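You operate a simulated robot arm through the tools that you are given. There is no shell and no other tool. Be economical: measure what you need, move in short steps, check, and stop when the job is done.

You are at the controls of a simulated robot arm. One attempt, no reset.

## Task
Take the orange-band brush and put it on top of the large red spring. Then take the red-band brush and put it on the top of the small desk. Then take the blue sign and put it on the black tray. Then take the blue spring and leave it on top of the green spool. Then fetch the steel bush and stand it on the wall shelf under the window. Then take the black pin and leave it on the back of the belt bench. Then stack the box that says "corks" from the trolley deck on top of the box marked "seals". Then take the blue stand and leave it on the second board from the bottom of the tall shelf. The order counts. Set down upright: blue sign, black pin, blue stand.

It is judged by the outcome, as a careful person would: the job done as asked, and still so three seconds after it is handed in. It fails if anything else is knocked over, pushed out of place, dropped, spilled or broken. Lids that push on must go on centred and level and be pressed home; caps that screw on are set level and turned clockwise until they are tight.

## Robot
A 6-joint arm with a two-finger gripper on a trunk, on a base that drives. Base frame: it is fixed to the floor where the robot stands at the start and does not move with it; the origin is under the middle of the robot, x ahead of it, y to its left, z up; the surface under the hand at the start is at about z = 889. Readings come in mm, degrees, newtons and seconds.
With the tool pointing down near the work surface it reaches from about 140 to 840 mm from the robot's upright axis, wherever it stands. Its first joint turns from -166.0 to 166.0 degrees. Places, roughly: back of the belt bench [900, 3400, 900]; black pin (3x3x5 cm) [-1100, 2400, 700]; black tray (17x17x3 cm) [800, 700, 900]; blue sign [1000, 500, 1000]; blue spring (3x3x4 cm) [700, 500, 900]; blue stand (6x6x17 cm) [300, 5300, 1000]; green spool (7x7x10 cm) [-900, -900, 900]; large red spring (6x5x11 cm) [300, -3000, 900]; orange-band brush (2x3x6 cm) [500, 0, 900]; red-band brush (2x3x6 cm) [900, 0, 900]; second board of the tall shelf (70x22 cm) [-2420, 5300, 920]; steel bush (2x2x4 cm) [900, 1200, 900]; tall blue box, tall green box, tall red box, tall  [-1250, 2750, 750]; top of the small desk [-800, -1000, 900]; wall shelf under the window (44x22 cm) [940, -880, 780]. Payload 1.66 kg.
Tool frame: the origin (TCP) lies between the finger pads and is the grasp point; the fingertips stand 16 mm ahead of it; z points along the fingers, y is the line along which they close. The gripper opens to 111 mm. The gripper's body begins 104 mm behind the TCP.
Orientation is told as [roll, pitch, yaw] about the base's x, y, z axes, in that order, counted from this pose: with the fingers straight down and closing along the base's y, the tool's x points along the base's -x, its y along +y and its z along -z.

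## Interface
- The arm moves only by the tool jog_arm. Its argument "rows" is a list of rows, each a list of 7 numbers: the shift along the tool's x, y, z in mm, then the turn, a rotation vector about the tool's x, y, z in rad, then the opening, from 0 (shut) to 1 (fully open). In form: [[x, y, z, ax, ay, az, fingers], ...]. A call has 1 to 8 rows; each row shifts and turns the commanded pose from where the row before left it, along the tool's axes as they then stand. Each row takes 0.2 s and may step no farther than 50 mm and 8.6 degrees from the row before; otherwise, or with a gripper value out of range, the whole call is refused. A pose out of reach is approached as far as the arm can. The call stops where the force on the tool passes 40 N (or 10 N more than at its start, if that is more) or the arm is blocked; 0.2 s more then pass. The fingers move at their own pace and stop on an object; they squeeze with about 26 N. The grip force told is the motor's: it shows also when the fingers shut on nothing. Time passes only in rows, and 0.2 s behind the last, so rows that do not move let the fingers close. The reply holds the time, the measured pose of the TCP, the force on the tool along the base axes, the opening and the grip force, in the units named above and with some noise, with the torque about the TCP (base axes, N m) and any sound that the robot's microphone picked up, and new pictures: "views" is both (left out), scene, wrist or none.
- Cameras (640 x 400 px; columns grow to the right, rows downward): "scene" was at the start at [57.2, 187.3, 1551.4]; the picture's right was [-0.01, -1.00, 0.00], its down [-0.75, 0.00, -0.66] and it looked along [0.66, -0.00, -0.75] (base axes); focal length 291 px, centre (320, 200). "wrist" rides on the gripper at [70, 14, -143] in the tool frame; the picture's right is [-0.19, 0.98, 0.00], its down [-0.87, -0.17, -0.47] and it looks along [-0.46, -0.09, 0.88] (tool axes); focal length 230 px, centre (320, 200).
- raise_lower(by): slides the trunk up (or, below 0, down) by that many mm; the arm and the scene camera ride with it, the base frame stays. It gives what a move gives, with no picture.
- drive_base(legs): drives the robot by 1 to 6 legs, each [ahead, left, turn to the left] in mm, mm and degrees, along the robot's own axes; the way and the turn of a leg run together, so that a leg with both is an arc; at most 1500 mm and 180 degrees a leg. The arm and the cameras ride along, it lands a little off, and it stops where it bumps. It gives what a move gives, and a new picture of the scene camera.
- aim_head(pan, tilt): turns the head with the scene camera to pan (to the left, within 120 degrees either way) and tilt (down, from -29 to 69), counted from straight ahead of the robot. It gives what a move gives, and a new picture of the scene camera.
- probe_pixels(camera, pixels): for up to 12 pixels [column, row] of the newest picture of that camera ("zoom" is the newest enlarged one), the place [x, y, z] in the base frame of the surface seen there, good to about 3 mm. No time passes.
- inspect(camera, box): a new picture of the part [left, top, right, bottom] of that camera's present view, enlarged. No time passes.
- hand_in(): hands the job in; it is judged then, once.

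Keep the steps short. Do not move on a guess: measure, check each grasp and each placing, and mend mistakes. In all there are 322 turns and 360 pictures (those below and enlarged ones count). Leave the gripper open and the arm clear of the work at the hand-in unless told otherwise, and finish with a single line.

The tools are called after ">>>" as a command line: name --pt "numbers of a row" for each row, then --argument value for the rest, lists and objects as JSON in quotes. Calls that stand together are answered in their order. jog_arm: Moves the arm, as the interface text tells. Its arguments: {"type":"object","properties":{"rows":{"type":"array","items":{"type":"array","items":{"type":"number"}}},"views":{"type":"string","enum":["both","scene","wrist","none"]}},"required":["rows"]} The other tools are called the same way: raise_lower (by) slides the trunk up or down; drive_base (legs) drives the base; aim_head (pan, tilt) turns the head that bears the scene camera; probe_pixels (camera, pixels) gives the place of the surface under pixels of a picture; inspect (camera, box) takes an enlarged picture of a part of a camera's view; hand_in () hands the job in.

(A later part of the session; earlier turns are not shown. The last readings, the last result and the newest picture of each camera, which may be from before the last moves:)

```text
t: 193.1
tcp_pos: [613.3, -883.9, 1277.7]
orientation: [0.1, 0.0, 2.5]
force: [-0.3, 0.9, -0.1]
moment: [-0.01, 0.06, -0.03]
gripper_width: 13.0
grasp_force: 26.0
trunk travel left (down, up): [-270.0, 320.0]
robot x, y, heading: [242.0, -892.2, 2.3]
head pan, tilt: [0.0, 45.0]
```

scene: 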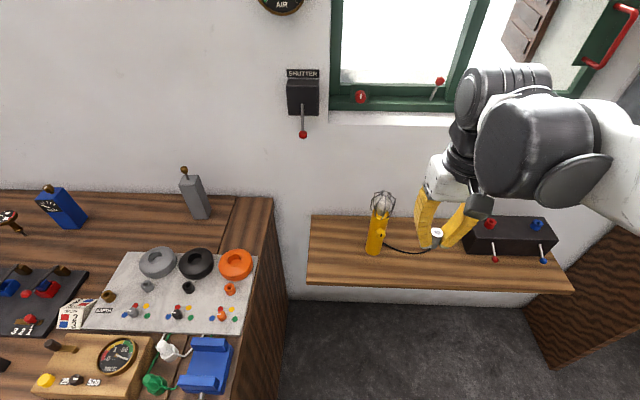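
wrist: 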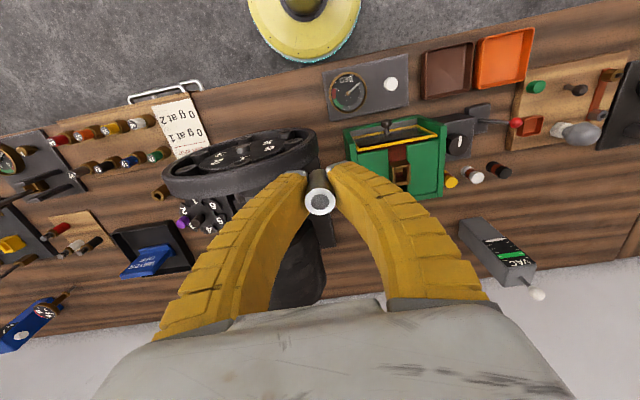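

>>> probe_pixels --camera "scene" --pixels '[[310, 260], [310, 283], [330, 230], [350, 265], [400, 280], [430, 275], [480, 270], [565, 285], [375, 250], [495, 255], [415, 262], [378, 205]]'

>>> inspect --camera "scene" --box '[300, 180, 580, 300]'

```text
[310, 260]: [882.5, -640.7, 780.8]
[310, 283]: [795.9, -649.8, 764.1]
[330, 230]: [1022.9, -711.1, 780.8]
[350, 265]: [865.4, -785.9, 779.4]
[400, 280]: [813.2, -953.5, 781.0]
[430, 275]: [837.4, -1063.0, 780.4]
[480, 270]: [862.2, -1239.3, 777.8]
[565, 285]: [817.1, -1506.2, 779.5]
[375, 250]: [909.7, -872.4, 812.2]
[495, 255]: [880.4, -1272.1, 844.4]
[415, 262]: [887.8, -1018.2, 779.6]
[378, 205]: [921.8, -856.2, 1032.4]
```

```text
2.29 times, centred on (440, 240) of scene
```

zoom: 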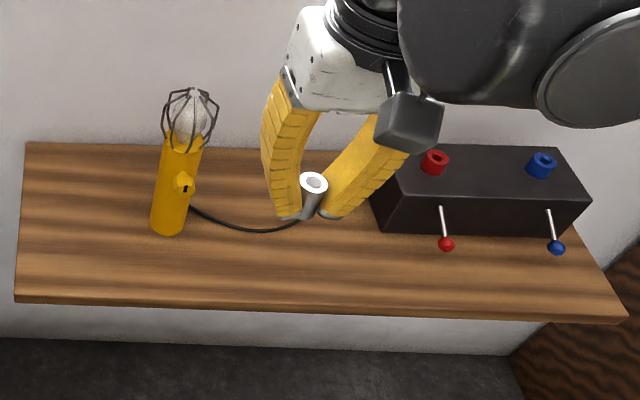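

The shelf top is at z 780, from y -640 to -1530. The clear spot left of the lamp, [865, -750], suits. I'll lower the trunk 200 mm.

>>> raise_lower --by -200

```text
t: 195.3
tcp_pos: [611.3, -883.1, 1078.1]
orientation: [0.1, 0.2, 2.4]
force: [-0.2, -0.5, -1.3]
moment: [-0.01, -0.01, 0.0]
gripper_width: 12.7
grasp_force: 26.8
trunk travel left (down, up): [-70.0, 520.0]
robot x, y, heading: [237.1, -889.8, 2.2]
head pan, tilt: [0.0, 45.0]
```

>>> jog_arm --pt "-43 20.3 0 0 0 0 0" --pt "-43 20.3 0 0 0 0 0" --pt "-43 20.3 0 0 0 0 0" --pt "-43 20.3 0 0 0 0 0" --pt "-43 20.3 0 0 0 0 0" --pt "-43 20.3 0 0 0 0 0" --pt "0 0 45 0 0 0 0" --pt "0 0 45 0 0 0 0" --views "both"

```text
t: 197.1
tcp_pos: [866.0, -749.6, 989.0]
orientation: [0.1, 0.0, 2.4]
force: [0.0, -0.1, -1.9]
moment: [-0.03, -0.04, -0.04]
gripper_width: 12.6
grasp_force: 25.8
trunk travel left (down, up): [-70.0, 520.0]
robot x, y, heading: [241.7, -889.2, 2.2]
head pan, tilt: [0.0, 45.0]
```

scene: 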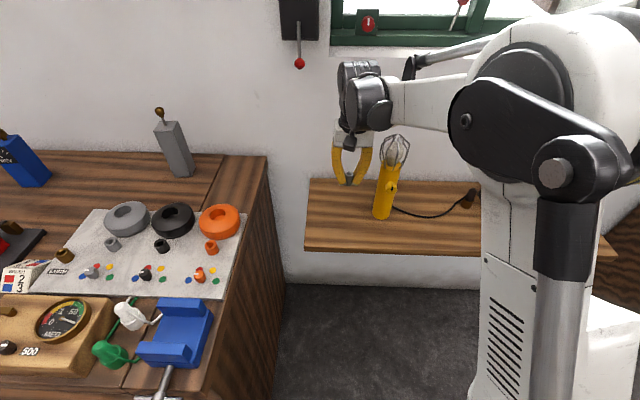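
wrist: 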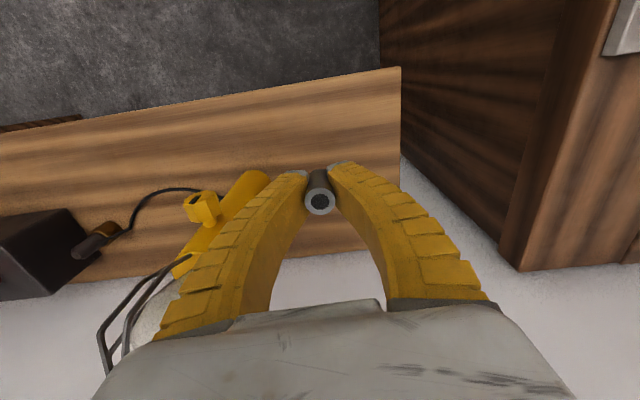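

The lamp is close to the hand on its right side, so I'll shift 35 mm left and 12 mm nearer, to [852, -715], before going down.

>>> jog_arm --pt "13 35 0 0 0 0 0" --pt "0 0 45 0 0 0 0" --pt "0 0 45 0 0 0 0" --pt "0 0 45 0 0 0 0" --pt "0 0 35 0 0 0 0" --views "both"

```text
t: 198.3
tcp_pos: [851.2, -716.2, 818.6]
orientation: [0.1, 0.0, 2.4]
force: [-0.3, 0.0, 0.3]
moment: [-0.02, 0.03, 0.0]
gripper_width: 12.8
grasp_force: 26.4
trunk travel left (down, up): [-70.0, 520.0]
robot x, y, heading: [242.7, -889.8, 2.2]
head pan, tilt: [0.0, 45.0]
```

scene: 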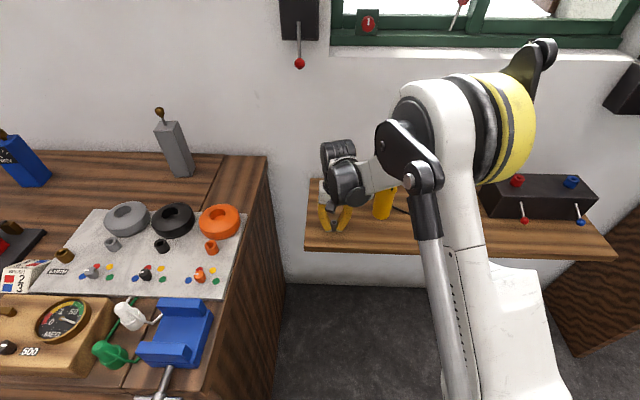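
wrist: 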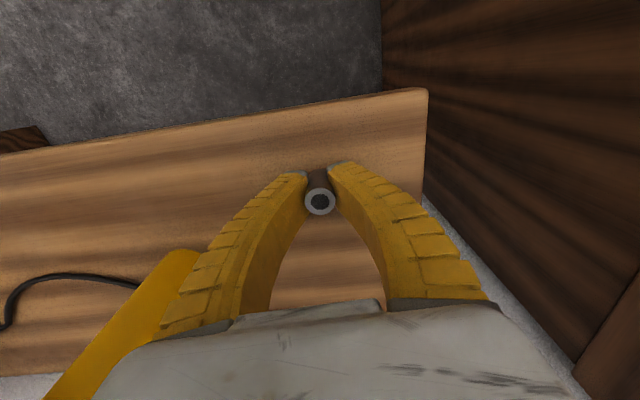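

Clear of the lamp. Lowering gently to the shelf.

>>> jog_arm --pt "0 0 6 0 0 0 0" --pt "0 0 3 0 0 0 0" --pt "0 0 2 0 0 0 0" --pt "0 0 2 0 0 0 0" --views "none"

```text
t: 199.3
tcp_pos: [850.0, -715.6, 804.1]
orientation: [0.1, 0.1, 2.4]
force: [0.0, -0.2, -0.1]
moment: [-0.02, 0.0, 0.01]
gripper_width: 12.6
grasp_force: 26.3
trunk travel left (down, up): [-70.0, 520.0]
robot x, y, heading: [238.5, -888.7, 2.2]
head pan, tilt: [0.0, 45.0]
```

>>> jog_arm --pt "0 0 1.5 0 0 0 0" --pt "0 0 1.5 0 0 0 0" --views "none"

```text
t: 199.9
tcp_pos: [850.3, -715.5, 802.4]
orientation: [0.1, 0.0, 2.4]
force: [4.8, 3.6, 18.5]
moment: [0.02, -0.16, 0.01]
gripper_width: 12.6
grasp_force: 25.7
trunk travel left (down, up): [-70.0, 520.0]
robot x, y, heading: [241.5, -891.9, 2.2]
head pan, tilt: [0.0, 45.0]
```

It's on the shelf (18 N). I'll ease up, release, and rise.

>>> jog_arm --pt "0 0 -1 0 0 0 0" --pt "0 0 0 0 0 0 0.2" --pt "0 0 0 0 0 0 0.35" --pt "0 0 0 0 0 0 0.35" --pt "0 0 -30 0 0 0 0.35" --pt "0 0 -45 0 0 0 0.35" --pt "0 0 -45 0 0 0 0.35" --pt "0 0 -45 0 0 0 0.35" --views "both"

```text
t: 201.7
tcp_pos: [849.8, -717.9, 967.8]
orientation: [0.1, 0.0, 2.4]
force: [0.0, -0.3, 0.8]
moment: [0.01, -0.02, 0.01]
gripper_width: 41.5
grasp_force: 2.2
trunk travel left (down, up): [-70.0, 520.0]
robot x, y, heading: [241.3, -889.1, 2.2]
head pan, tilt: [0.0, 45.0]
```

scene: 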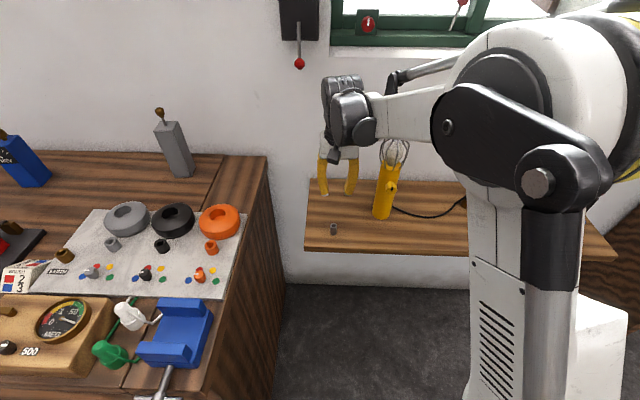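
wrist: 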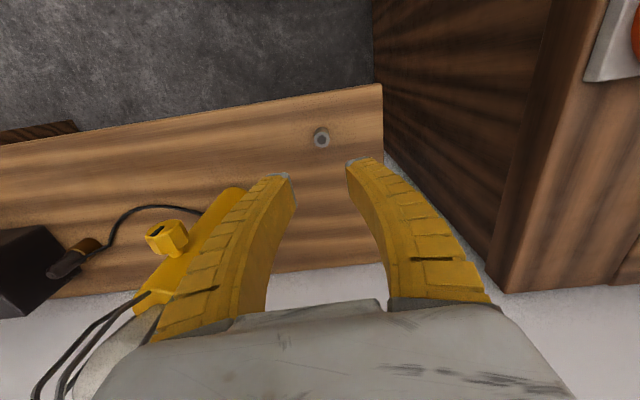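

The bush stands on the shelf. Next is the black pin near [-1100, 2400]. I'll retract, back off, turn around and look.

>>> jog_arm --pt "45 0 -15 0 0 0 0.35" --pt "45 0 -15 0 0 0 0.35" --pt "45 0 -15 0 0 0 0.35" --pt "45 -10 -15 0 0 0 0.35" --pt "45 -10 -15 0 0 0 0.35" --pt "45 -10 -15 0 0 0 0.35" --views "none"

>>> raise_lower --by 80

>>> drive_base --legs '[[-340, 0, 0], [0, 0, 88], [1000, 0, 0]]'

>>> aim_head --pan 20 --tilt 25

```text
t: 203.1
tcp_pos: [578.3, -758.1, 1056.2]
orientation: [0.0, 0.0, 2.4]
force: [0.3, -0.2, -0.1]
moment: [0.0, 0.01, -0.01]
gripper_width: 41.3
grasp_force: 1.4
trunk travel left (down, up): [-70.0, 520.0]
robot x, y, heading: [239.6, -894.3, 2.2]
head pan, tilt: [0.0, 45.0]
```

```text
t: 204.2
tcp_pos: [581.0, -757.9, 1137.1]
orientation: [0.2, 0.2, 2.4]
force: [0.1, 0.0, -0.5]
moment: [-0.01, -0.04, 0.04]
gripper_width: 41.4
grasp_force: 2.0
trunk travel left (down, up): [-150.0, 440.0]
robot x, y, heading: [242.4, -888.2, 2.3]
head pan, tilt: [0.0, 45.0]
```

```text
t: 215.0
tcp_pos: [-237.9, 436.0, 1136.0]
orientation: [0.2, 0.0, 91.5]
force: [0.9, 0.2, 0.9]
moment: [-0.03, -0.03, 0.0]
gripper_width: 41.3
grasp_force: 2.1
trunk travel left (down, up): [-150.0, 440.0]
robot x, y, heading: [-112.5, 92.6, 91.6]
head pan, tilt: [0.0, 45.0]
```

scene: 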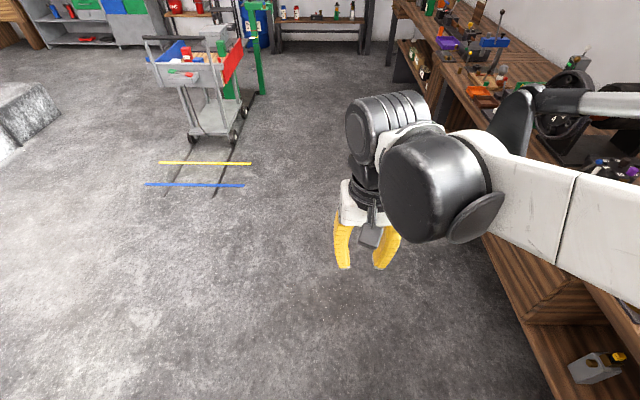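

```text
t: 215.8
tcp_pos: [-238.0, 435.6, 1137.1]
orientation: [0.1, -0.1, 91.4]
force: [-1.1, 0.0, 0.2]
moment: [0.03, 0.0, 0.0]
gripper_width: 41.3
grasp_force: 1.8
trunk travel left (down, up): [-150.0, 440.0]
robot x, y, heading: [-110.8, 92.1, 91.4]
head pan, tilt: [20.0, 25.0]
```

scene: 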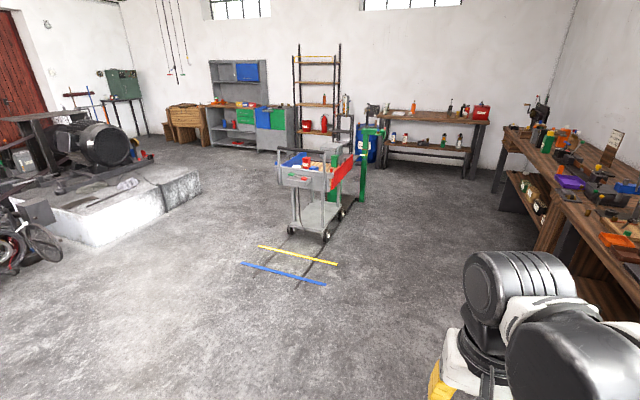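

>>> probe_pixels --camera "scene" --pixels '[[300, 182], [290, 235], [325, 238], [340, 215], [315, 165], [305, 160], [345, 175], [362, 165], [360, 200], [337, 264], [260, 246], [325, 284]]'

>>> inspect --camera "scene" --box '[250, 120, 400, 300]'

```text
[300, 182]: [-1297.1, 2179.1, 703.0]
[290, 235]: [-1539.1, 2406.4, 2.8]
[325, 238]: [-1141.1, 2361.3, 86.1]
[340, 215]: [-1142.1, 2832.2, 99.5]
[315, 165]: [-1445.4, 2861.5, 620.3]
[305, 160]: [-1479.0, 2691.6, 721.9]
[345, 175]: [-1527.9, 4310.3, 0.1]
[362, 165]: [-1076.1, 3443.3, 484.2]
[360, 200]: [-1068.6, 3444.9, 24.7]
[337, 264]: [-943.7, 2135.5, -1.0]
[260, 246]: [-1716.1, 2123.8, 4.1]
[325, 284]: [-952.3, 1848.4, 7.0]
```

```text
2.22 times, centred on (325, 210) of scene
```

zoom: 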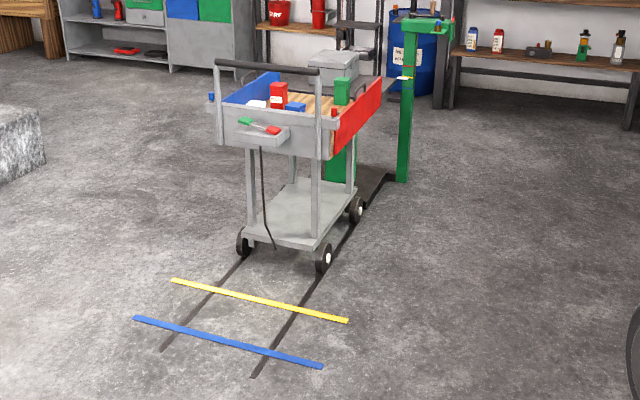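

The trolley is at about x -1140…-1500, y 2180…2900. I'll drive to its right side at about [-480, 2450] and face it.

>>> drive_base --legs '[[1200, 150, 0], [1150, 170, 0], [0, 0, 88]]'

>>> aim_head --pan 0 --tilt 40

```text
t: 231.2
tcp_pos: [-858.1, 2323.8, 1136.3]
orientation: [0.1, 0.0, 179.5]
force: [-0.3, -0.2, -0.5]
moment: [0.02, 0.0, 0.01]
gripper_width: 41.3
grasp_force: 1.5
trunk travel left (down, up): [-150.0, 440.0]
robot x, y, heading: [-512.8, 2438.4, 179.2]
head pan, tilt: [20.0, 25.0]
```

scene: 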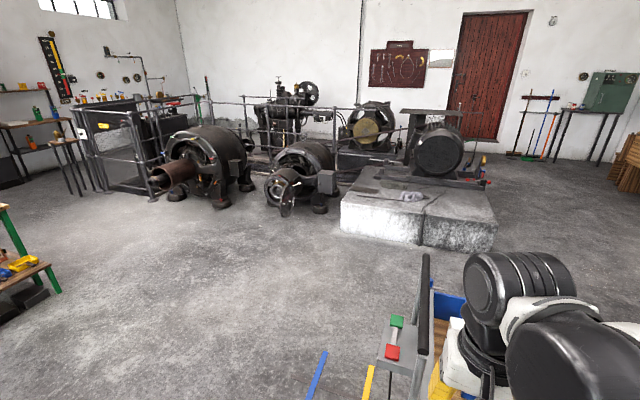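

```text
t: 232.0
tcp_pos: [-857.8, 2323.5, 1136.3]
orientation: [0.1, 0.0, 179.4]
force: [-0.3, -0.1, 0.6]
moment: [0.01, 0.02, 0.02]
gripper_width: 41.4
grasp_force: 2.0
trunk travel left (down, up): [-150.0, 440.0]
robot x, y, heading: [-513.2, 2434.8, 179.5]
head pan, tilt: [0.0, 40.0]
```

scene: 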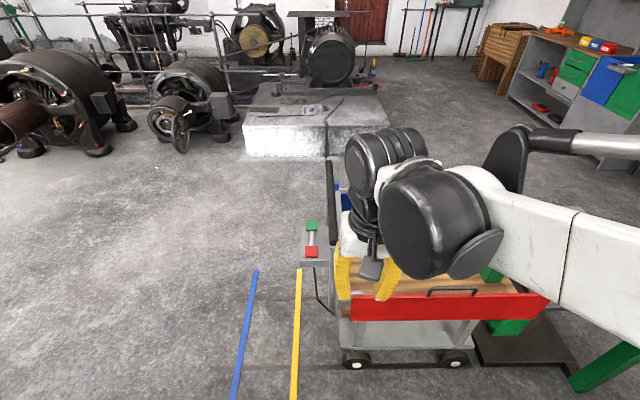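

The arm hides the deck. I'll swing it left (toward -y), out of the view.

>>> jog_arm --pt "0 45 -20 0 0 0 0.4" --pt "0 45 -20 0 0 0 0.4" --pt "0 45 -20 0 0 0 0.4" --pt "0 45 -20 0 0 0 0.4" --pt "0 45 0 0 0 0 0.4" --pt "0 45 0 0 0 0 0.4" --pt "0 45 0 0 0 0 0.4" --pt "0 45 0 0 0 0 0.4" --views "none"

>>> aim_head --pan -15 --tilt 48

```text
t: 233.8
tcp_pos: [-861.6, 1961.6, 1218.6]
orientation: [-0.1, 0.0, 179.3]
force: [0.0, -0.7, 0.5]
moment: [0.02, 0.02, -0.03]
gripper_width: 46.5
grasp_force: 1.8
trunk travel left (down, up): [-150.0, 440.0]
robot x, y, heading: [-516.2, 2439.0, 179.4]
head pan, tilt: [0.0, 40.0]
```

```text
t: 234.6
tcp_pos: [-862.3, 1964.2, 1218.6]
orientation: [0.0, 0.0, 179.4]
force: [-0.3, -0.2, -0.2]
moment: [-0.01, -0.03, 0.01]
gripper_width: 46.8
grasp_force: 2.2
trunk travel left (down, up): [-150.0, 440.0]
robot x, y, heading: [-509.5, 2438.2, 179.1]
head pan, tilt: [-15.0, 48.0]
```

scene: 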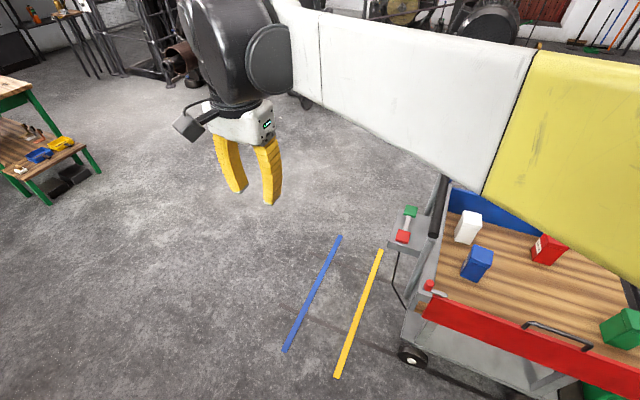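

The forearm covers the deck from this side. I'll bring the hand over the trolley instead and use the wrist camera.

>>> jog_arm --pt "-10 -48 0 0 0 0 0.4" --pt "-10 -48 0 0 0 0 0.4" --pt "-10 -48 0 0 0 0 0.4" --pt "-10 -48 0 0 0 0 0.4" --pt "-10 -48 0 0 0 0 0.4" --pt "-10 -48 0 0 0 0 0.4" --pt "-10 -48 0 0 0 0 0.4" --pt "-10 -48 0 0 0 0 0.4" --views "none"

>>> jog_arm --pt "-25 -40 0 0 0 0 0.4" --pt "-25 -40 0 0 0 0 0.4" --pt "-45 0 0 0 0 0 0.4" --pt "-45 0 0 0 0 0 0.4" --views "both"

```text
t: 236.4
tcp_pos: [-937.3, 2350.1, 1216.3]
orientation: [0.0, 0.2, 179.4]
force: [0.5, 0.1, 0.3]
moment: [0.0, -0.02, 0.0]
gripper_width: 46.5
grasp_force: 1.4
trunk travel left (down, up): [-150.0, 440.0]
robot x, y, heading: [-517.3, 2437.0, 179.3]
head pan, tilt: [-15.0, 48.0]
```

```text
t: 237.4
tcp_pos: [-1079.6, 2430.8, 1217.5]
orientation: [0.0, 0.1, 179.4]
force: [0.4, -0.5, 0.5]
moment: [0.01, -0.05, 0.0]
gripper_width: 46.6
grasp_force: 1.5
trunk travel left (down, up): [-150.0, 440.0]
robot x, y, heading: [-514.9, 2434.8, 179.2]
head pan, tilt: [-15.0, 48.0]
```

scene: 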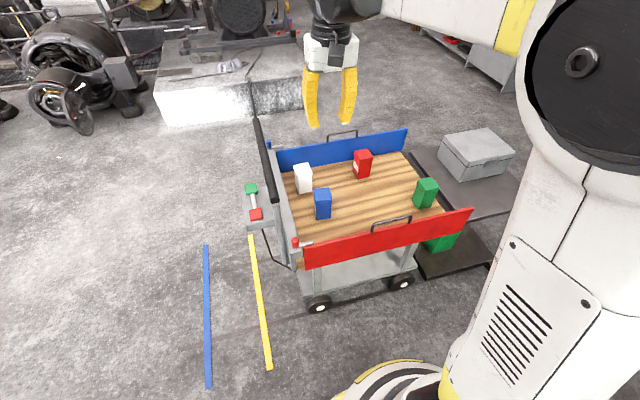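
wrist: 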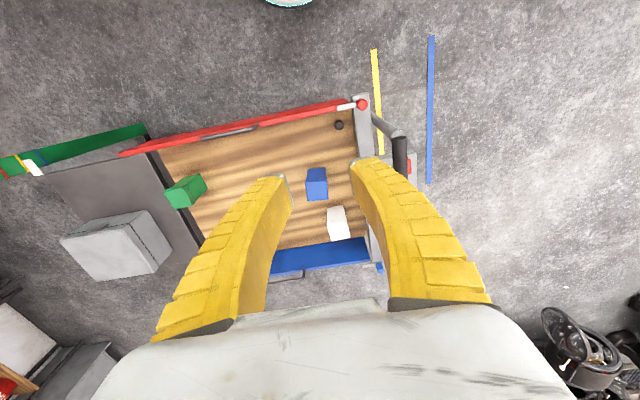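

Now the deck is visible: white, blue, red and green boxes. The black pin is at wrist (338,125), near the red side. I'll probe it and read the box labels.

>>> probe_pixels --camera "wrist" --pixels '[[338, 125], [338, 122], [338, 130], [345, 137], [335, 105], [350, 104], [316, 185], [338, 215], [185, 188], [300, 160]]'

>>> inspect --camera "scene" --box '[270, 130, 450, 270]'

>>> inspect --camera "wrist" --box '[290, 80, 400, 160]'

```text
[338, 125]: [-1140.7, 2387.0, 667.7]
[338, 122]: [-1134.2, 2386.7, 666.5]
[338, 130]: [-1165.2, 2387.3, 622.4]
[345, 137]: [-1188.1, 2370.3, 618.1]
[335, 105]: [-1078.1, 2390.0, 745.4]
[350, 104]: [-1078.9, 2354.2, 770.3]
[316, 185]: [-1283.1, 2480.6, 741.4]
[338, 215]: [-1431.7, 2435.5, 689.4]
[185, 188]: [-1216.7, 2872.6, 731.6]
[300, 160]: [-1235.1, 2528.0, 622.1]
```

```text
2.86 times, centred on (360, 200) of scene
```

zoom: 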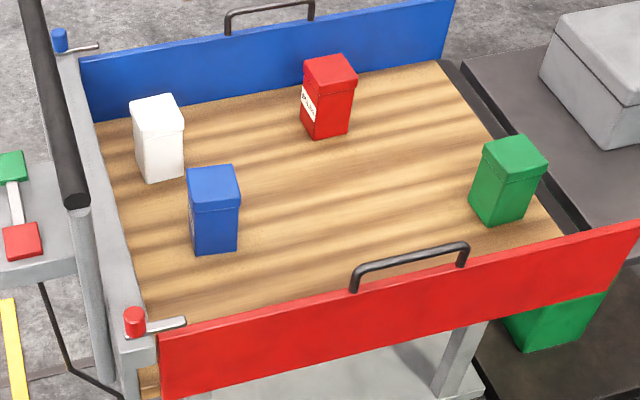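

```text
5.00 times, centred on (345, 120) of wrist
```

zoom: 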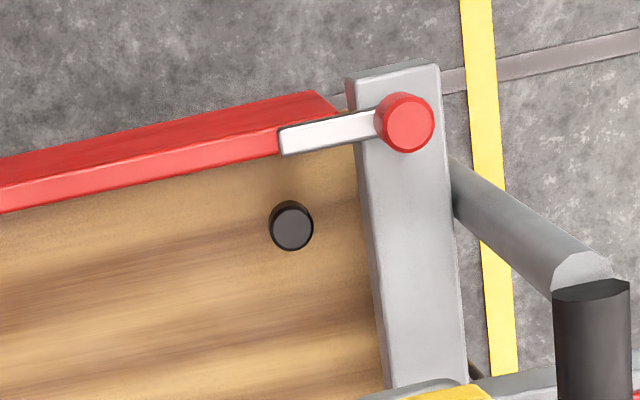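

The pin (28 mm wide, z 622–668) stands at about [-1143, 2387], close to the red side wall and the end post. Closing along x with the camera side toward the deck interior gives the best clearance. I'll turn the tool 90° in place at height.

>>> jog_arm --pt "0 0 0 0 0 -0.145 0.45" --pt "0 0 0 0 0 -0.145 0.45" --pt "0 0 0 0 0 -0.145 0.45" --pt "0 0 0 0 0 -0.145 0.45" --pt "0 0 0 0 0 -0.145 0.45" --pt "0 0 0 0 0 -0.145 0.45" --pt "0 0 0 0 0 -0.145 0.45" --pt "0 0 0 0 0 -0.145 0.45" --views "none"

>>> jog_arm --pt "0 0 0 0 0 -0.145 0.45" --pt "0 0 0 0 0 -0.145 0.45" --pt "0 0 0 0 0 -0.13 0.45" --views "both"

```text
t: 239.2
tcp_pos: [-1077.0, 2430.9, 1216.6]
orientation: [0.0, -0.1, -114.0]
force: [0.4, -0.6, -0.1]
moment: [0.01, 0.01, 0.01]
gripper_width: 52.2
grasp_force: 1.3
trunk travel left (down, up): [-150.0, 440.0]
robot x, y, heading: [-509.1, 2435.7, 179.4]
head pan, tilt: [-15.0, 48.0]
```

```text
t: 240.0
tcp_pos: [-1076.4, 2430.5, 1216.6]
orientation: [0.0, -0.2, -89.9]
force: [-0.8, 0.4, -0.2]
moment: [0.02, 0.01, -0.03]
gripper_width: 52.6
grasp_force: 1.7
trunk travel left (down, up): [-150.0, 440.0]
robot x, y, heading: [-513.7, 2440.7, 179.3]
head pan, tilt: [-15.0, 48.0]
```

scene: 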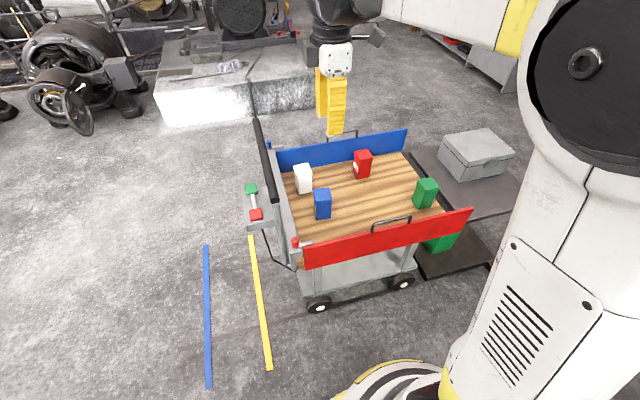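
wrist: 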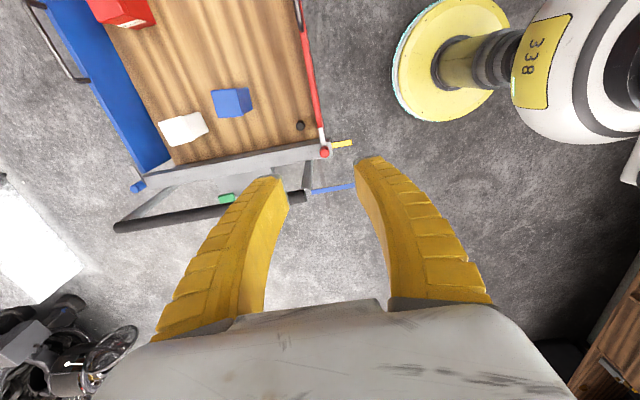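

>>> probe_pixels --camera "wrist" --pixels '[[300, 124], [300, 128], [150, 222], [230, 208], [297, 195], [325, 152], [316, 135], [321, 120], [300, 148], [312, 100]]'

>>> jog_arm --pt "-22 -34 48 0 0 0 0.45" --views "none"

```text
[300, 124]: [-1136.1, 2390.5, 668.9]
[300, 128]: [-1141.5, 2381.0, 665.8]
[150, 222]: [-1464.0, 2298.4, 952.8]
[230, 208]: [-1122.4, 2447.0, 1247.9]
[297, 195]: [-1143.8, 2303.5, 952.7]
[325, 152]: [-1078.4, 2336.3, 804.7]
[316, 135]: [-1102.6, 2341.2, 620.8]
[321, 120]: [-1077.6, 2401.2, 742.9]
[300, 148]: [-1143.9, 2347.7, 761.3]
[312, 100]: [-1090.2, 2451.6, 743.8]
```

```text
refused: row 1 steps farther than a row can; nothing moved
```

The push-handle bar is at y≈2300, z≈953, so I'll lean the hand 8.6° toward the deck interior to clear it. I'll lower the trunk 120 mm, then move above the pin.

>>> raise_lower --by -120

>>> jog_arm --pt "0 0 0 0 -0.149 0 0.45" --pt "0 -32 0 0 0 0 0.45" --pt "0 -32 0 0 0 0 0.45" --views "both"

```text
t: 241.5
tcp_pos: [-1077.4, 2430.9, 1096.6]
orientation: [-0.1, -0.1, -90.2]
force: [-0.4, 0.1, 0.0]
moment: [0.03, 0.03, -0.04]
gripper_width: 52.0
grasp_force: 1.2
trunk travel left (down, up): [-30.0, 560.0]
robot x, y, heading: [-510.6, 2438.9, 179.2]
head pan, tilt: [-15.0, 48.0]
```

```text
t: 242.3
tcp_pos: [-1142.9, 2429.5, 1097.2]
orientation: [0.1, -8.7, -90.1]
force: [-0.6, -0.4, 0.5]
moment: [0.02, 0.0, 0.01]
gripper_width: 52.2
grasp_force: 1.7
trunk travel left (down, up): [-30.0, 560.0]
robot x, y, heading: [-511.8, 2436.8, 179.1]
head pan, tilt: [-15.0, 48.0]
```

scene: 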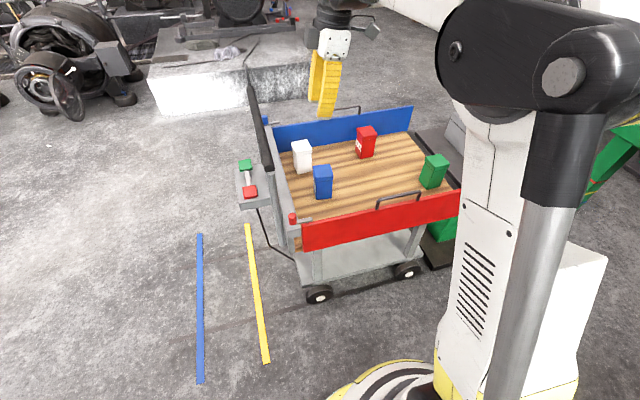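
wrist: 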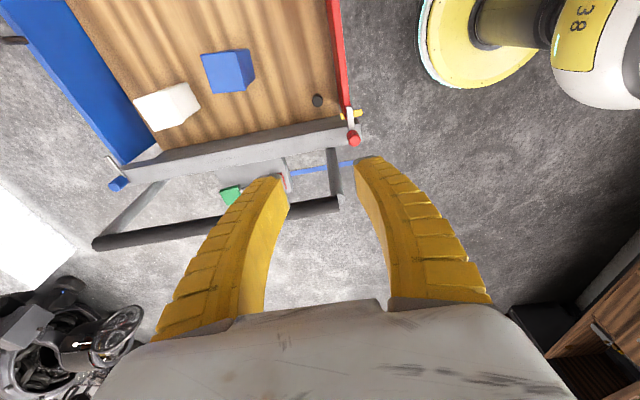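

The lean is right. I'll slide +25 mm in y and go down along the tool to z≈800, then check.

>>> jog_arm --pt "25 0 0 0 0 0 0.45" --pt "0 0 48 0 0 0 0.45" --pt "0 0 48 0 0 0 0.45" --pt "0 0 48 0 0 0 0.45" --pt "0 0 48 0 0 0 0.45" --pt "0 0 48 0 0 0 0.45" --pt "0 0 48 0 0 0 0.45" --views "both"

>>> inspect --camera "wrist" --box '[240, 80, 400, 200]'

```text
t: 243.9
tcp_pos: [-1141.8, 2409.7, 807.2]
orientation: [0.0, -8.6, -90.1]
force: [0.0, 0.9, 0.0]
moment: [0.01, 0.02, 0.0]
gripper_width: 52.3
grasp_force: 1.8
trunk travel left (down, up): [-30.0, 560.0]
robot x, y, heading: [-512.5, 2437.3, 179.0]
head pan, tilt: [-15.0, 48.0]
```

scene: 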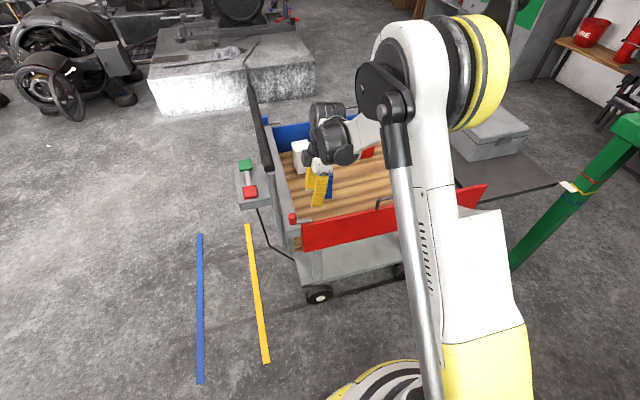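
wrist: 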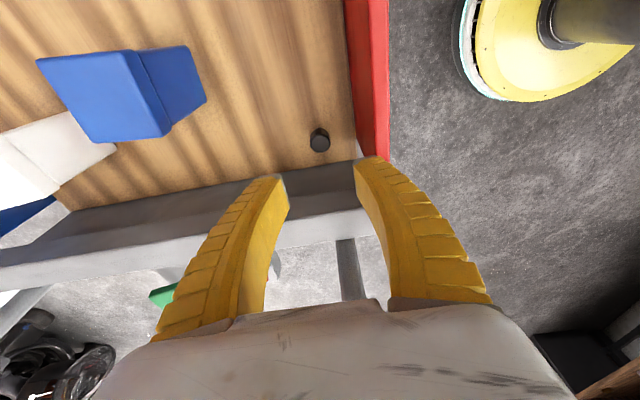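

```text
3.33 times, centred on (320, 140) of wrist
```

zoom: 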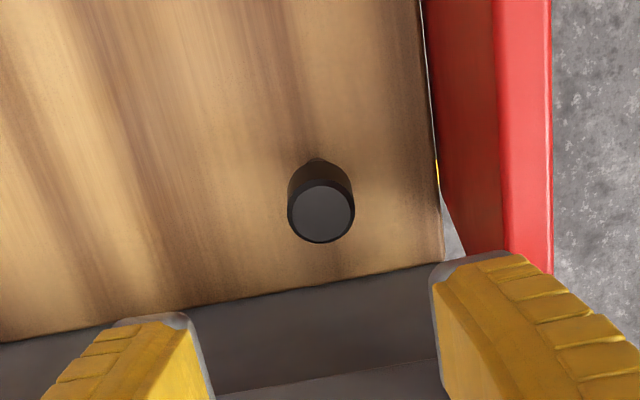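

>>> probe_pixels --camera "zoom" --pixels '[[320, 212], [295, 212], [348, 212], [320, 188], [320, 235], [318, 165], [440, 200], [430, 255], [320, 330], [320, 300]]'

```text
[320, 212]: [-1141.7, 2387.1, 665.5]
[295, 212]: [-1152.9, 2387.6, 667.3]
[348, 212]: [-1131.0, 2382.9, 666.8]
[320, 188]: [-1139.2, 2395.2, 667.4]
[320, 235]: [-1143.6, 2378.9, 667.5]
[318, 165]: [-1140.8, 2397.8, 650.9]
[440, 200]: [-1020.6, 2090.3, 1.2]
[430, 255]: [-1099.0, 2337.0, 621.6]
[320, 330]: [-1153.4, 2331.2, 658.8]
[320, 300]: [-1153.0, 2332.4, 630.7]
```

Pin centre is [-1141.5, 2387], top z 667. Moving along the tool axis leads right onto it. I'll go down 157 mm.

>>> jog_arm --pt "0 0 48 0 0 0 0.42" --pt "0 0 48 0 0 0 0.42" --pt "0 0 40 0 0 0 0.42" --pt "1 0 21 0 0 0 0.42" --views "both"

```text
t: 244.9
tcp_pos: [-1141.9, 2388.6, 652.0]
orientation: [-0.1, -8.6, -90.0]
force: [-0.3, 0.1, -0.3]
moment: [0.03, 0.05, 0.01]
gripper_width: 48.8
grasp_force: 1.9
trunk travel left (down, up): [-30.0, 560.0]
robot x, y, heading: [-517.4, 2442.3, 179.2]
head pan, tilt: [-15.0, 48.0]
```

scene: 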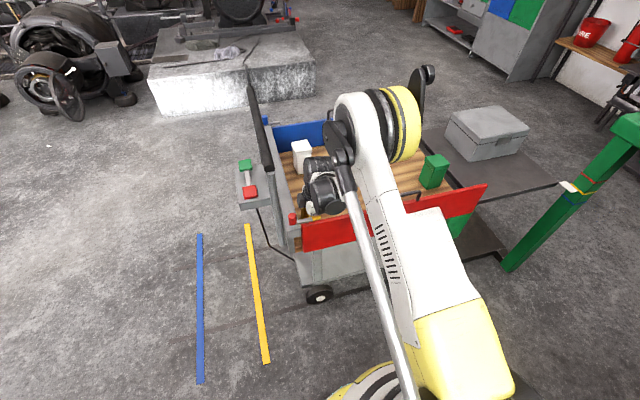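
wrist: 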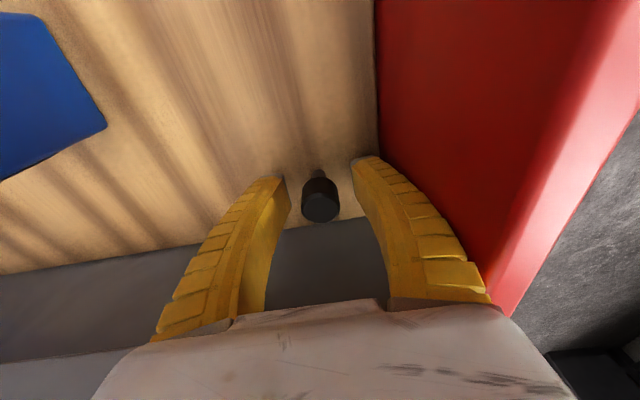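

The pin is between the fingers. Closing.

>>> jog_arm --pt "0 0 0 0 0 0 0.25" --pt "0 0 0 0 0 0 0.1" --pt "0 0 0 0 0 0 0.0" --pt "0 0 0 0 0 0 0.0" --views "wrist"

```text
t: 245.9
tcp_pos: [-1142.4, 2388.3, 652.0]
orientation: [0.0, -8.6, -90.1]
force: [-0.1, 0.1, 0.9]
moment: [0.0, -0.03, -0.03]
gripper_width: 19.6
grasp_force: 25.6
trunk travel left (down, up): [-30.0, 560.0]
robot x, y, heading: [-513.6, 2436.5, 179.4]
head pan, tilt: [-15.0, 48.0]
```

wrist: 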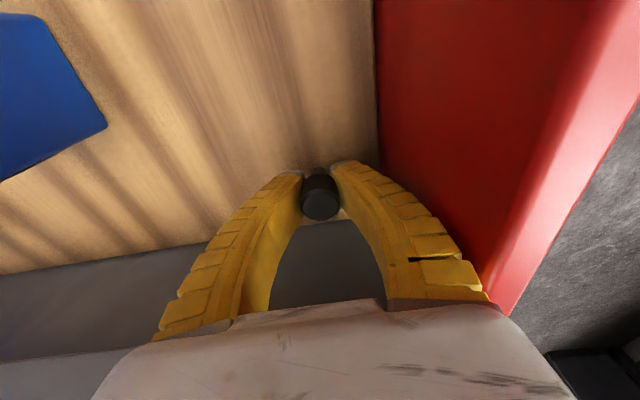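

Held at 19.6 mm. I'll lift along the tool axis.

>>> jog_arm --pt "0 0 -20 0 0 0 0" --pt "0 0 -48 0 0 0 0" --pt "0 0 -48 0 0 0 0" --pt "0 0 -48 0 0 0 0" --pt "0 0 -48 0 0 0 0" --pt "0 0 -48 0 0 0 0" --pt "0 0 -48 0 0 0 0" --pt "0 0 -48 0 0 0 0" --views "both"

>>> inspect --camera "scene" --box '[230, 40, 470, 190]'

>>> raise_lower --by 170

```text
t: 247.7
tcp_pos: [-1139.8, 2442.9, 1002.5]
orientation: [0.1, -8.7, -89.9]
force: [0.1, 1.1, -0.8]
moment: [0.0, -0.01, -0.03]
gripper_width: 19.5
grasp_force: 25.7
trunk travel left (down, up): [-30.0, 560.0]
robot x, y, heading: [-513.5, 2436.5, 179.4]
head pan, tilt: [-15.0, 48.0]
```

scene: 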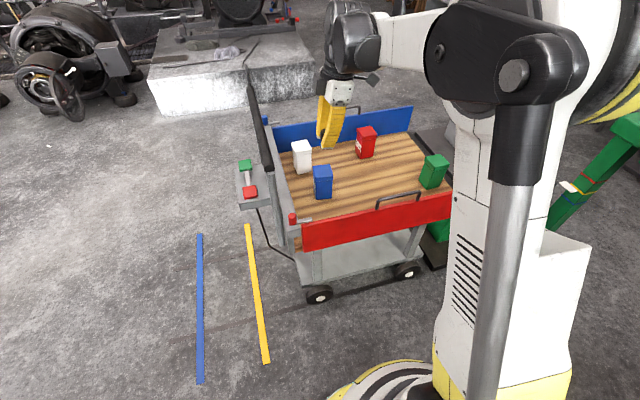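
wrist: 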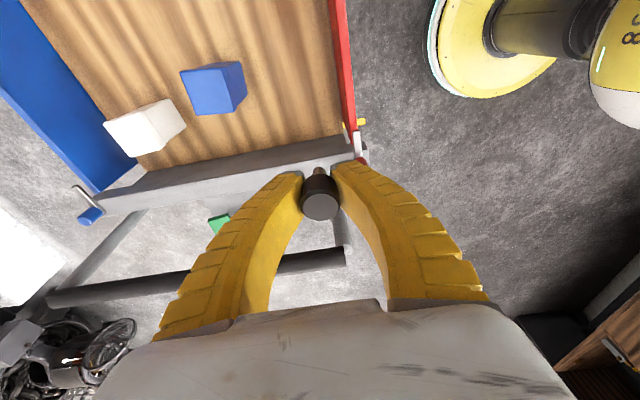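

```text
2.67 times, centred on (350, 115) of scene
```

zoom: 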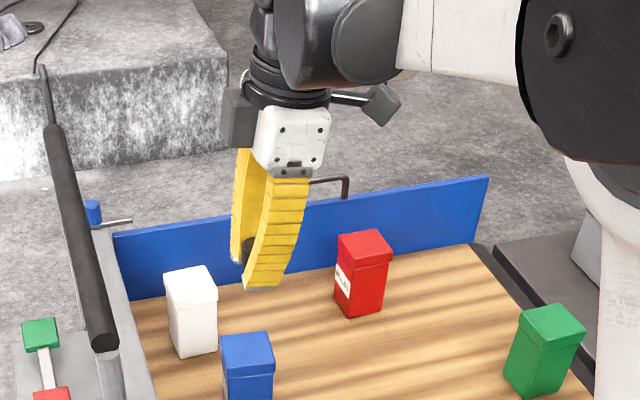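

```text
t: 249.6
tcp_pos: [-1141.2, 2443.9, 1173.4]
orientation: [0.1, -8.6, -90.0]
force: [-0.4, -0.7, -0.7]
moment: [-0.03, -0.01, 0.0]
gripper_width: 19.2
grasp_force: 26.4
trunk travel left (down, up): [-200.0, 390.0]
robot x, y, heading: [-510.2, 2443.9, 179.5]
head pan, tilt: [-15.0, 48.0]
```

The pin is held, and it has a narrower stem below, so I must keep this exact tilt when placing it. I'll retract, turn round, and head toward the belt bench.

>>> jog_arm --pt "0 46 0 0 0 0 0" --pt "0 46 0 0 0 0 0" --pt "0 46 0 0 0 0 0" --pt "0 46 0 0 0 0 0" --pt "0 46 0 0 0 0 0" --pt "0 46 0 0 0 0 0" --views "none"

>>> drive_base --legs '[[0, 0, -179.5], [300, 600, 0]]'

>>> aim_head --pan 15 --tilt 35

```text
t: 251.0
tcp_pos: [-861.0, 2440.6, 1175.1]
orientation: [0.0, -8.8, -90.1]
force: [0.2, 0.3, -0.1]
moment: [0.02, 0.07, -0.01]
gripper_width: 19.0
grasp_force: 25.6
trunk travel left (down, up): [-200.0, 390.0]
robot x, y, heading: [-511.8, 2441.3, 179.5]
head pan, tilt: [-15.0, 48.0]
```

```text
t: 262.1
tcp_pos: [165.5, 3008.8, 1175.5]
orientation: [0.1, -8.5, 88.3]
force: [1.2, -0.1, -1.1]
moment: [0.0, 0.01, -0.02]
gripper_width: 8.9
grasp_force: 26.5
trunk travel left (down, up): [-200.0, 390.0]
robot x, y, heading: [-185.5, 3023.6, -2.5]
head pan, tilt: [-15.0, 48.0]
```

scene: 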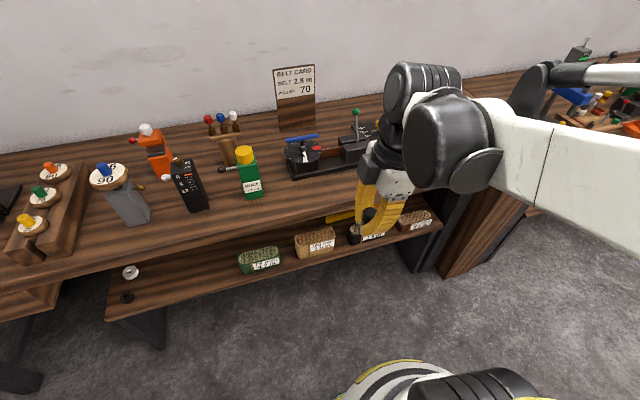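

```text
t: 263.1
tcp_pos: [166.5, 3008.8, 1175.2]
orientation: [0.0, -8.5, 88.2]
force: [-0.1, 1.2, -0.5]
moment: [0.02, 0.0, 0.01]
gripper_width: 9.0
grasp_force: 25.5
trunk travel left (down, up): [-200.0, 390.0]
robot x, y, heading: [-181.3, 3023.6, -2.5]
head pan, tilt: [15.0, 35.0]
```

scene: 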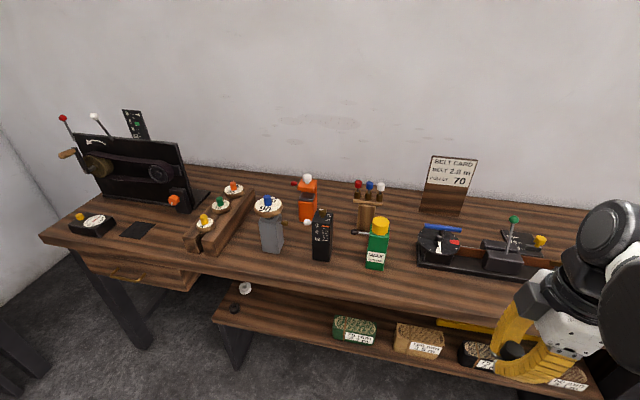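

The gripper width dropped from 19 to 9 mm, so the pin may have slipped. I'll look with the wrist camera.

>>> inspect --camera "wrist" --box '[220, 120, 420, 250]'

>>> inspect --camera "scene" --box '[480, 260, 600, 400]'

```text
3.08 times, centred on (320, 185) of wrist
```

zoom: 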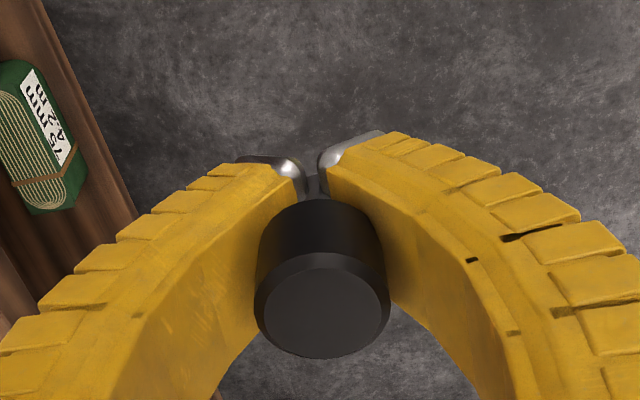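

```text
2.86 times, centred on (540, 330) of scene
```

zoom: 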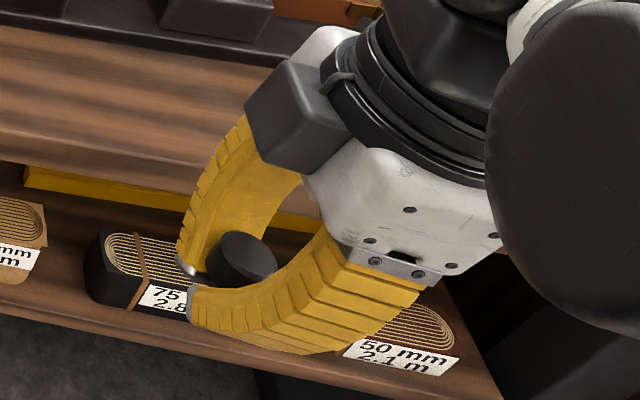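

The pin slid up in the fingers: they now hold its narrower shank, below the head. It's still held, roughly upright. I'll measure the free area at the back of the bench.

>>> probe_pixels --camera "scene" --pixels '[[410, 200], [335, 195], [265, 185], [230, 180], [445, 210], [385, 215], [550, 215], [500, 210], [520, 235], [308, 200], [240, 280], [400, 290]]'

>>> inspect --camera "scene" --box '[200, 150, 480, 290]'

```text
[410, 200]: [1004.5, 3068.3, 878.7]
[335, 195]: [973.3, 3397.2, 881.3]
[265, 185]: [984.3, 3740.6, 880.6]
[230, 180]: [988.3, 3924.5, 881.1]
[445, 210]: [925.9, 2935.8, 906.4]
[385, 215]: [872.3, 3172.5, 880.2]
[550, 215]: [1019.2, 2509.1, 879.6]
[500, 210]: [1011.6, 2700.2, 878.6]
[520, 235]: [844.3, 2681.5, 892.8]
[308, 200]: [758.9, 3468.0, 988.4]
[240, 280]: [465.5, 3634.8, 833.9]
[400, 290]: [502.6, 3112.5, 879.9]
```

```text
2.29 times, centred on (340, 220) of scene
```

zoom: 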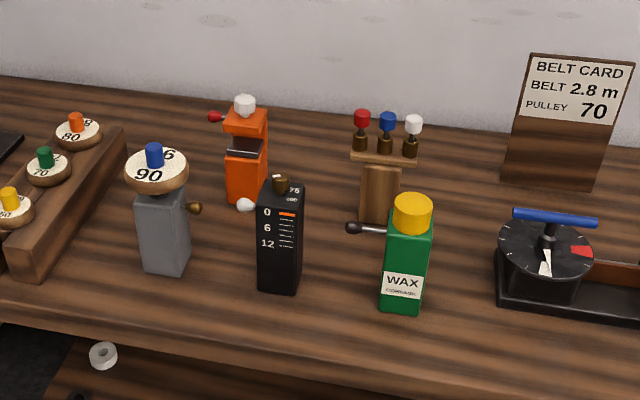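

I'll drive in front of the free spot near [900, 3370].

>>> drive_base --legs '[[290, 340, 2.5]]'

>>> aim_head --pan 0 --tilt 42

```text
t: 265.8
tcp_pos: [463.2, 3360.2, 1174.1]
orientation: [0.1, -8.6, 90.9]
force: [-0.5, -0.1, -0.7]
moment: [-0.01, -0.03, 0.01]
gripper_width: 8.6
grasp_force: 25.4
trunk travel left (down, up): [-200.0, 390.0]
robot x, y, heading: [112.3, 3357.2, 0.2]
head pan, tilt: [15.0, 35.0]
```

scene: 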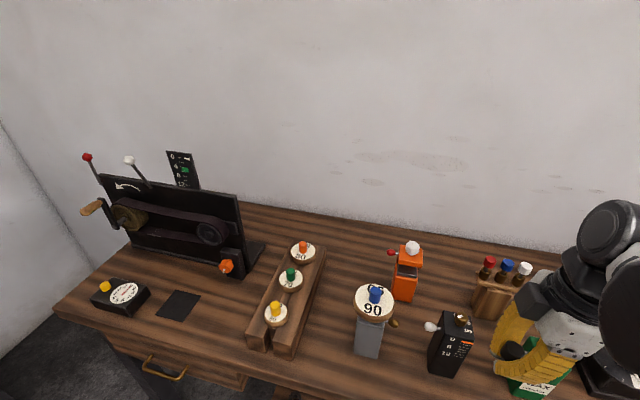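

```text
t: 266.6
tcp_pos: [461.7, 3360.3, 1174.7]
orientation: [0.1, -8.6, 90.9]
force: [0.5, -0.1, 0.1]
moment: [-0.01, 0.02, 0.04]
gripper_width: 8.7
grasp_force: 25.6
trunk travel left (down, up): [-200.0, 390.0]
robot x, y, heading: [110.4, 3358.5, 0.1]
head pan, tilt: [0.0, 42.0]
```

scene: 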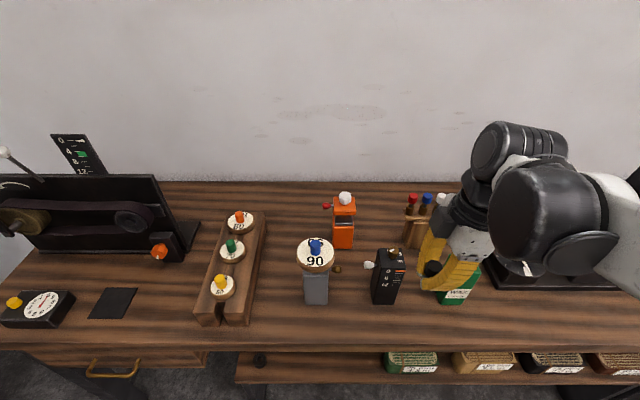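

>>> probe_pixels --camera "scene" --pixels '[[378, 215], [375, 200], [290, 210], [285, 225], [343, 240], [343, 200], [408, 235], [425, 198], [330, 206], [255, 215], [378, 190], [405, 215]]'

>>> inspect --camera "scene" --box '[230, 170, 470, 310]'

```text
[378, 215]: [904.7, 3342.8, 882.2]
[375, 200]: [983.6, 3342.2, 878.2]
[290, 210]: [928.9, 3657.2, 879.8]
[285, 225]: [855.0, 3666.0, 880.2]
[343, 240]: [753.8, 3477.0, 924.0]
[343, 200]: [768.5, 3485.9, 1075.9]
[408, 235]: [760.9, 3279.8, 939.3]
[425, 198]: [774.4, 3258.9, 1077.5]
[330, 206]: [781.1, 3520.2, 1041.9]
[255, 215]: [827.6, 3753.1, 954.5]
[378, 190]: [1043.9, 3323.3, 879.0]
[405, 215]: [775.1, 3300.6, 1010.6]
```

```text
2.67 times, centred on (350, 240) of scene
```

zoom: 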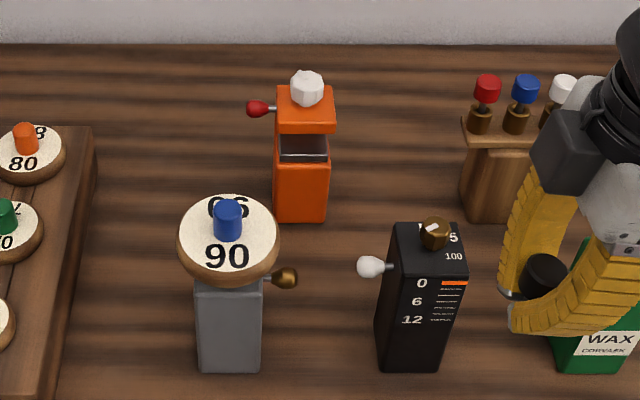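

The spot [900, 3390] behind the tools is clear. I'll drive 40 mm closer, then extend at height.

>>> drive_base --legs '[[40, 30, 0]]'

>>> jog_arm --pt "0 -48 -20 0 0 0 0" --pt "0 -48 0 0 0 0 0" --pt "0 -48 0 0 0 0 0" --pt "0 -48 0 0 0 0 0" --pt "0 -48 0 0 0 0 0" --pt "0 -48 0 0 0 0 0" --pt "0 -48 0 0 0 0 0" --pt "0 -48 0 0 0 0 0" --views "both"

```text
t: 267.5
tcp_pos: [501.8, 3391.0, 1173.1]
orientation: [0.1, -8.5, 90.9]
force: [-0.5, -0.2, -0.7]
moment: [-0.05, 0.07, 0.0]
gripper_width: 8.7
grasp_force: 25.6
trunk travel left (down, up): [-200.0, 390.0]
robot x, y, heading: [150.7, 3387.9, -0.2]
head pan, tilt: [0.0, 42.0]
```

scene: 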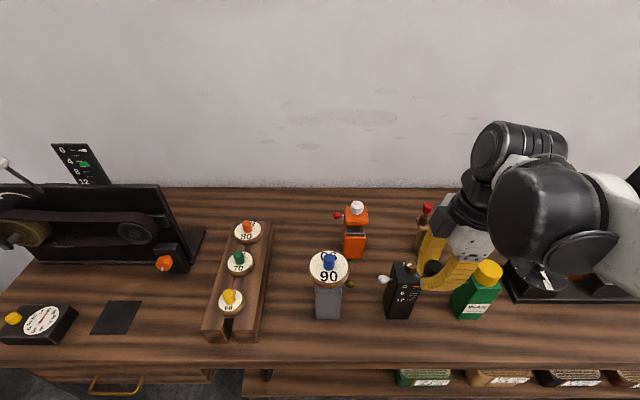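

```text
refused: row 1 steps farther than a row can; nothing moved
```

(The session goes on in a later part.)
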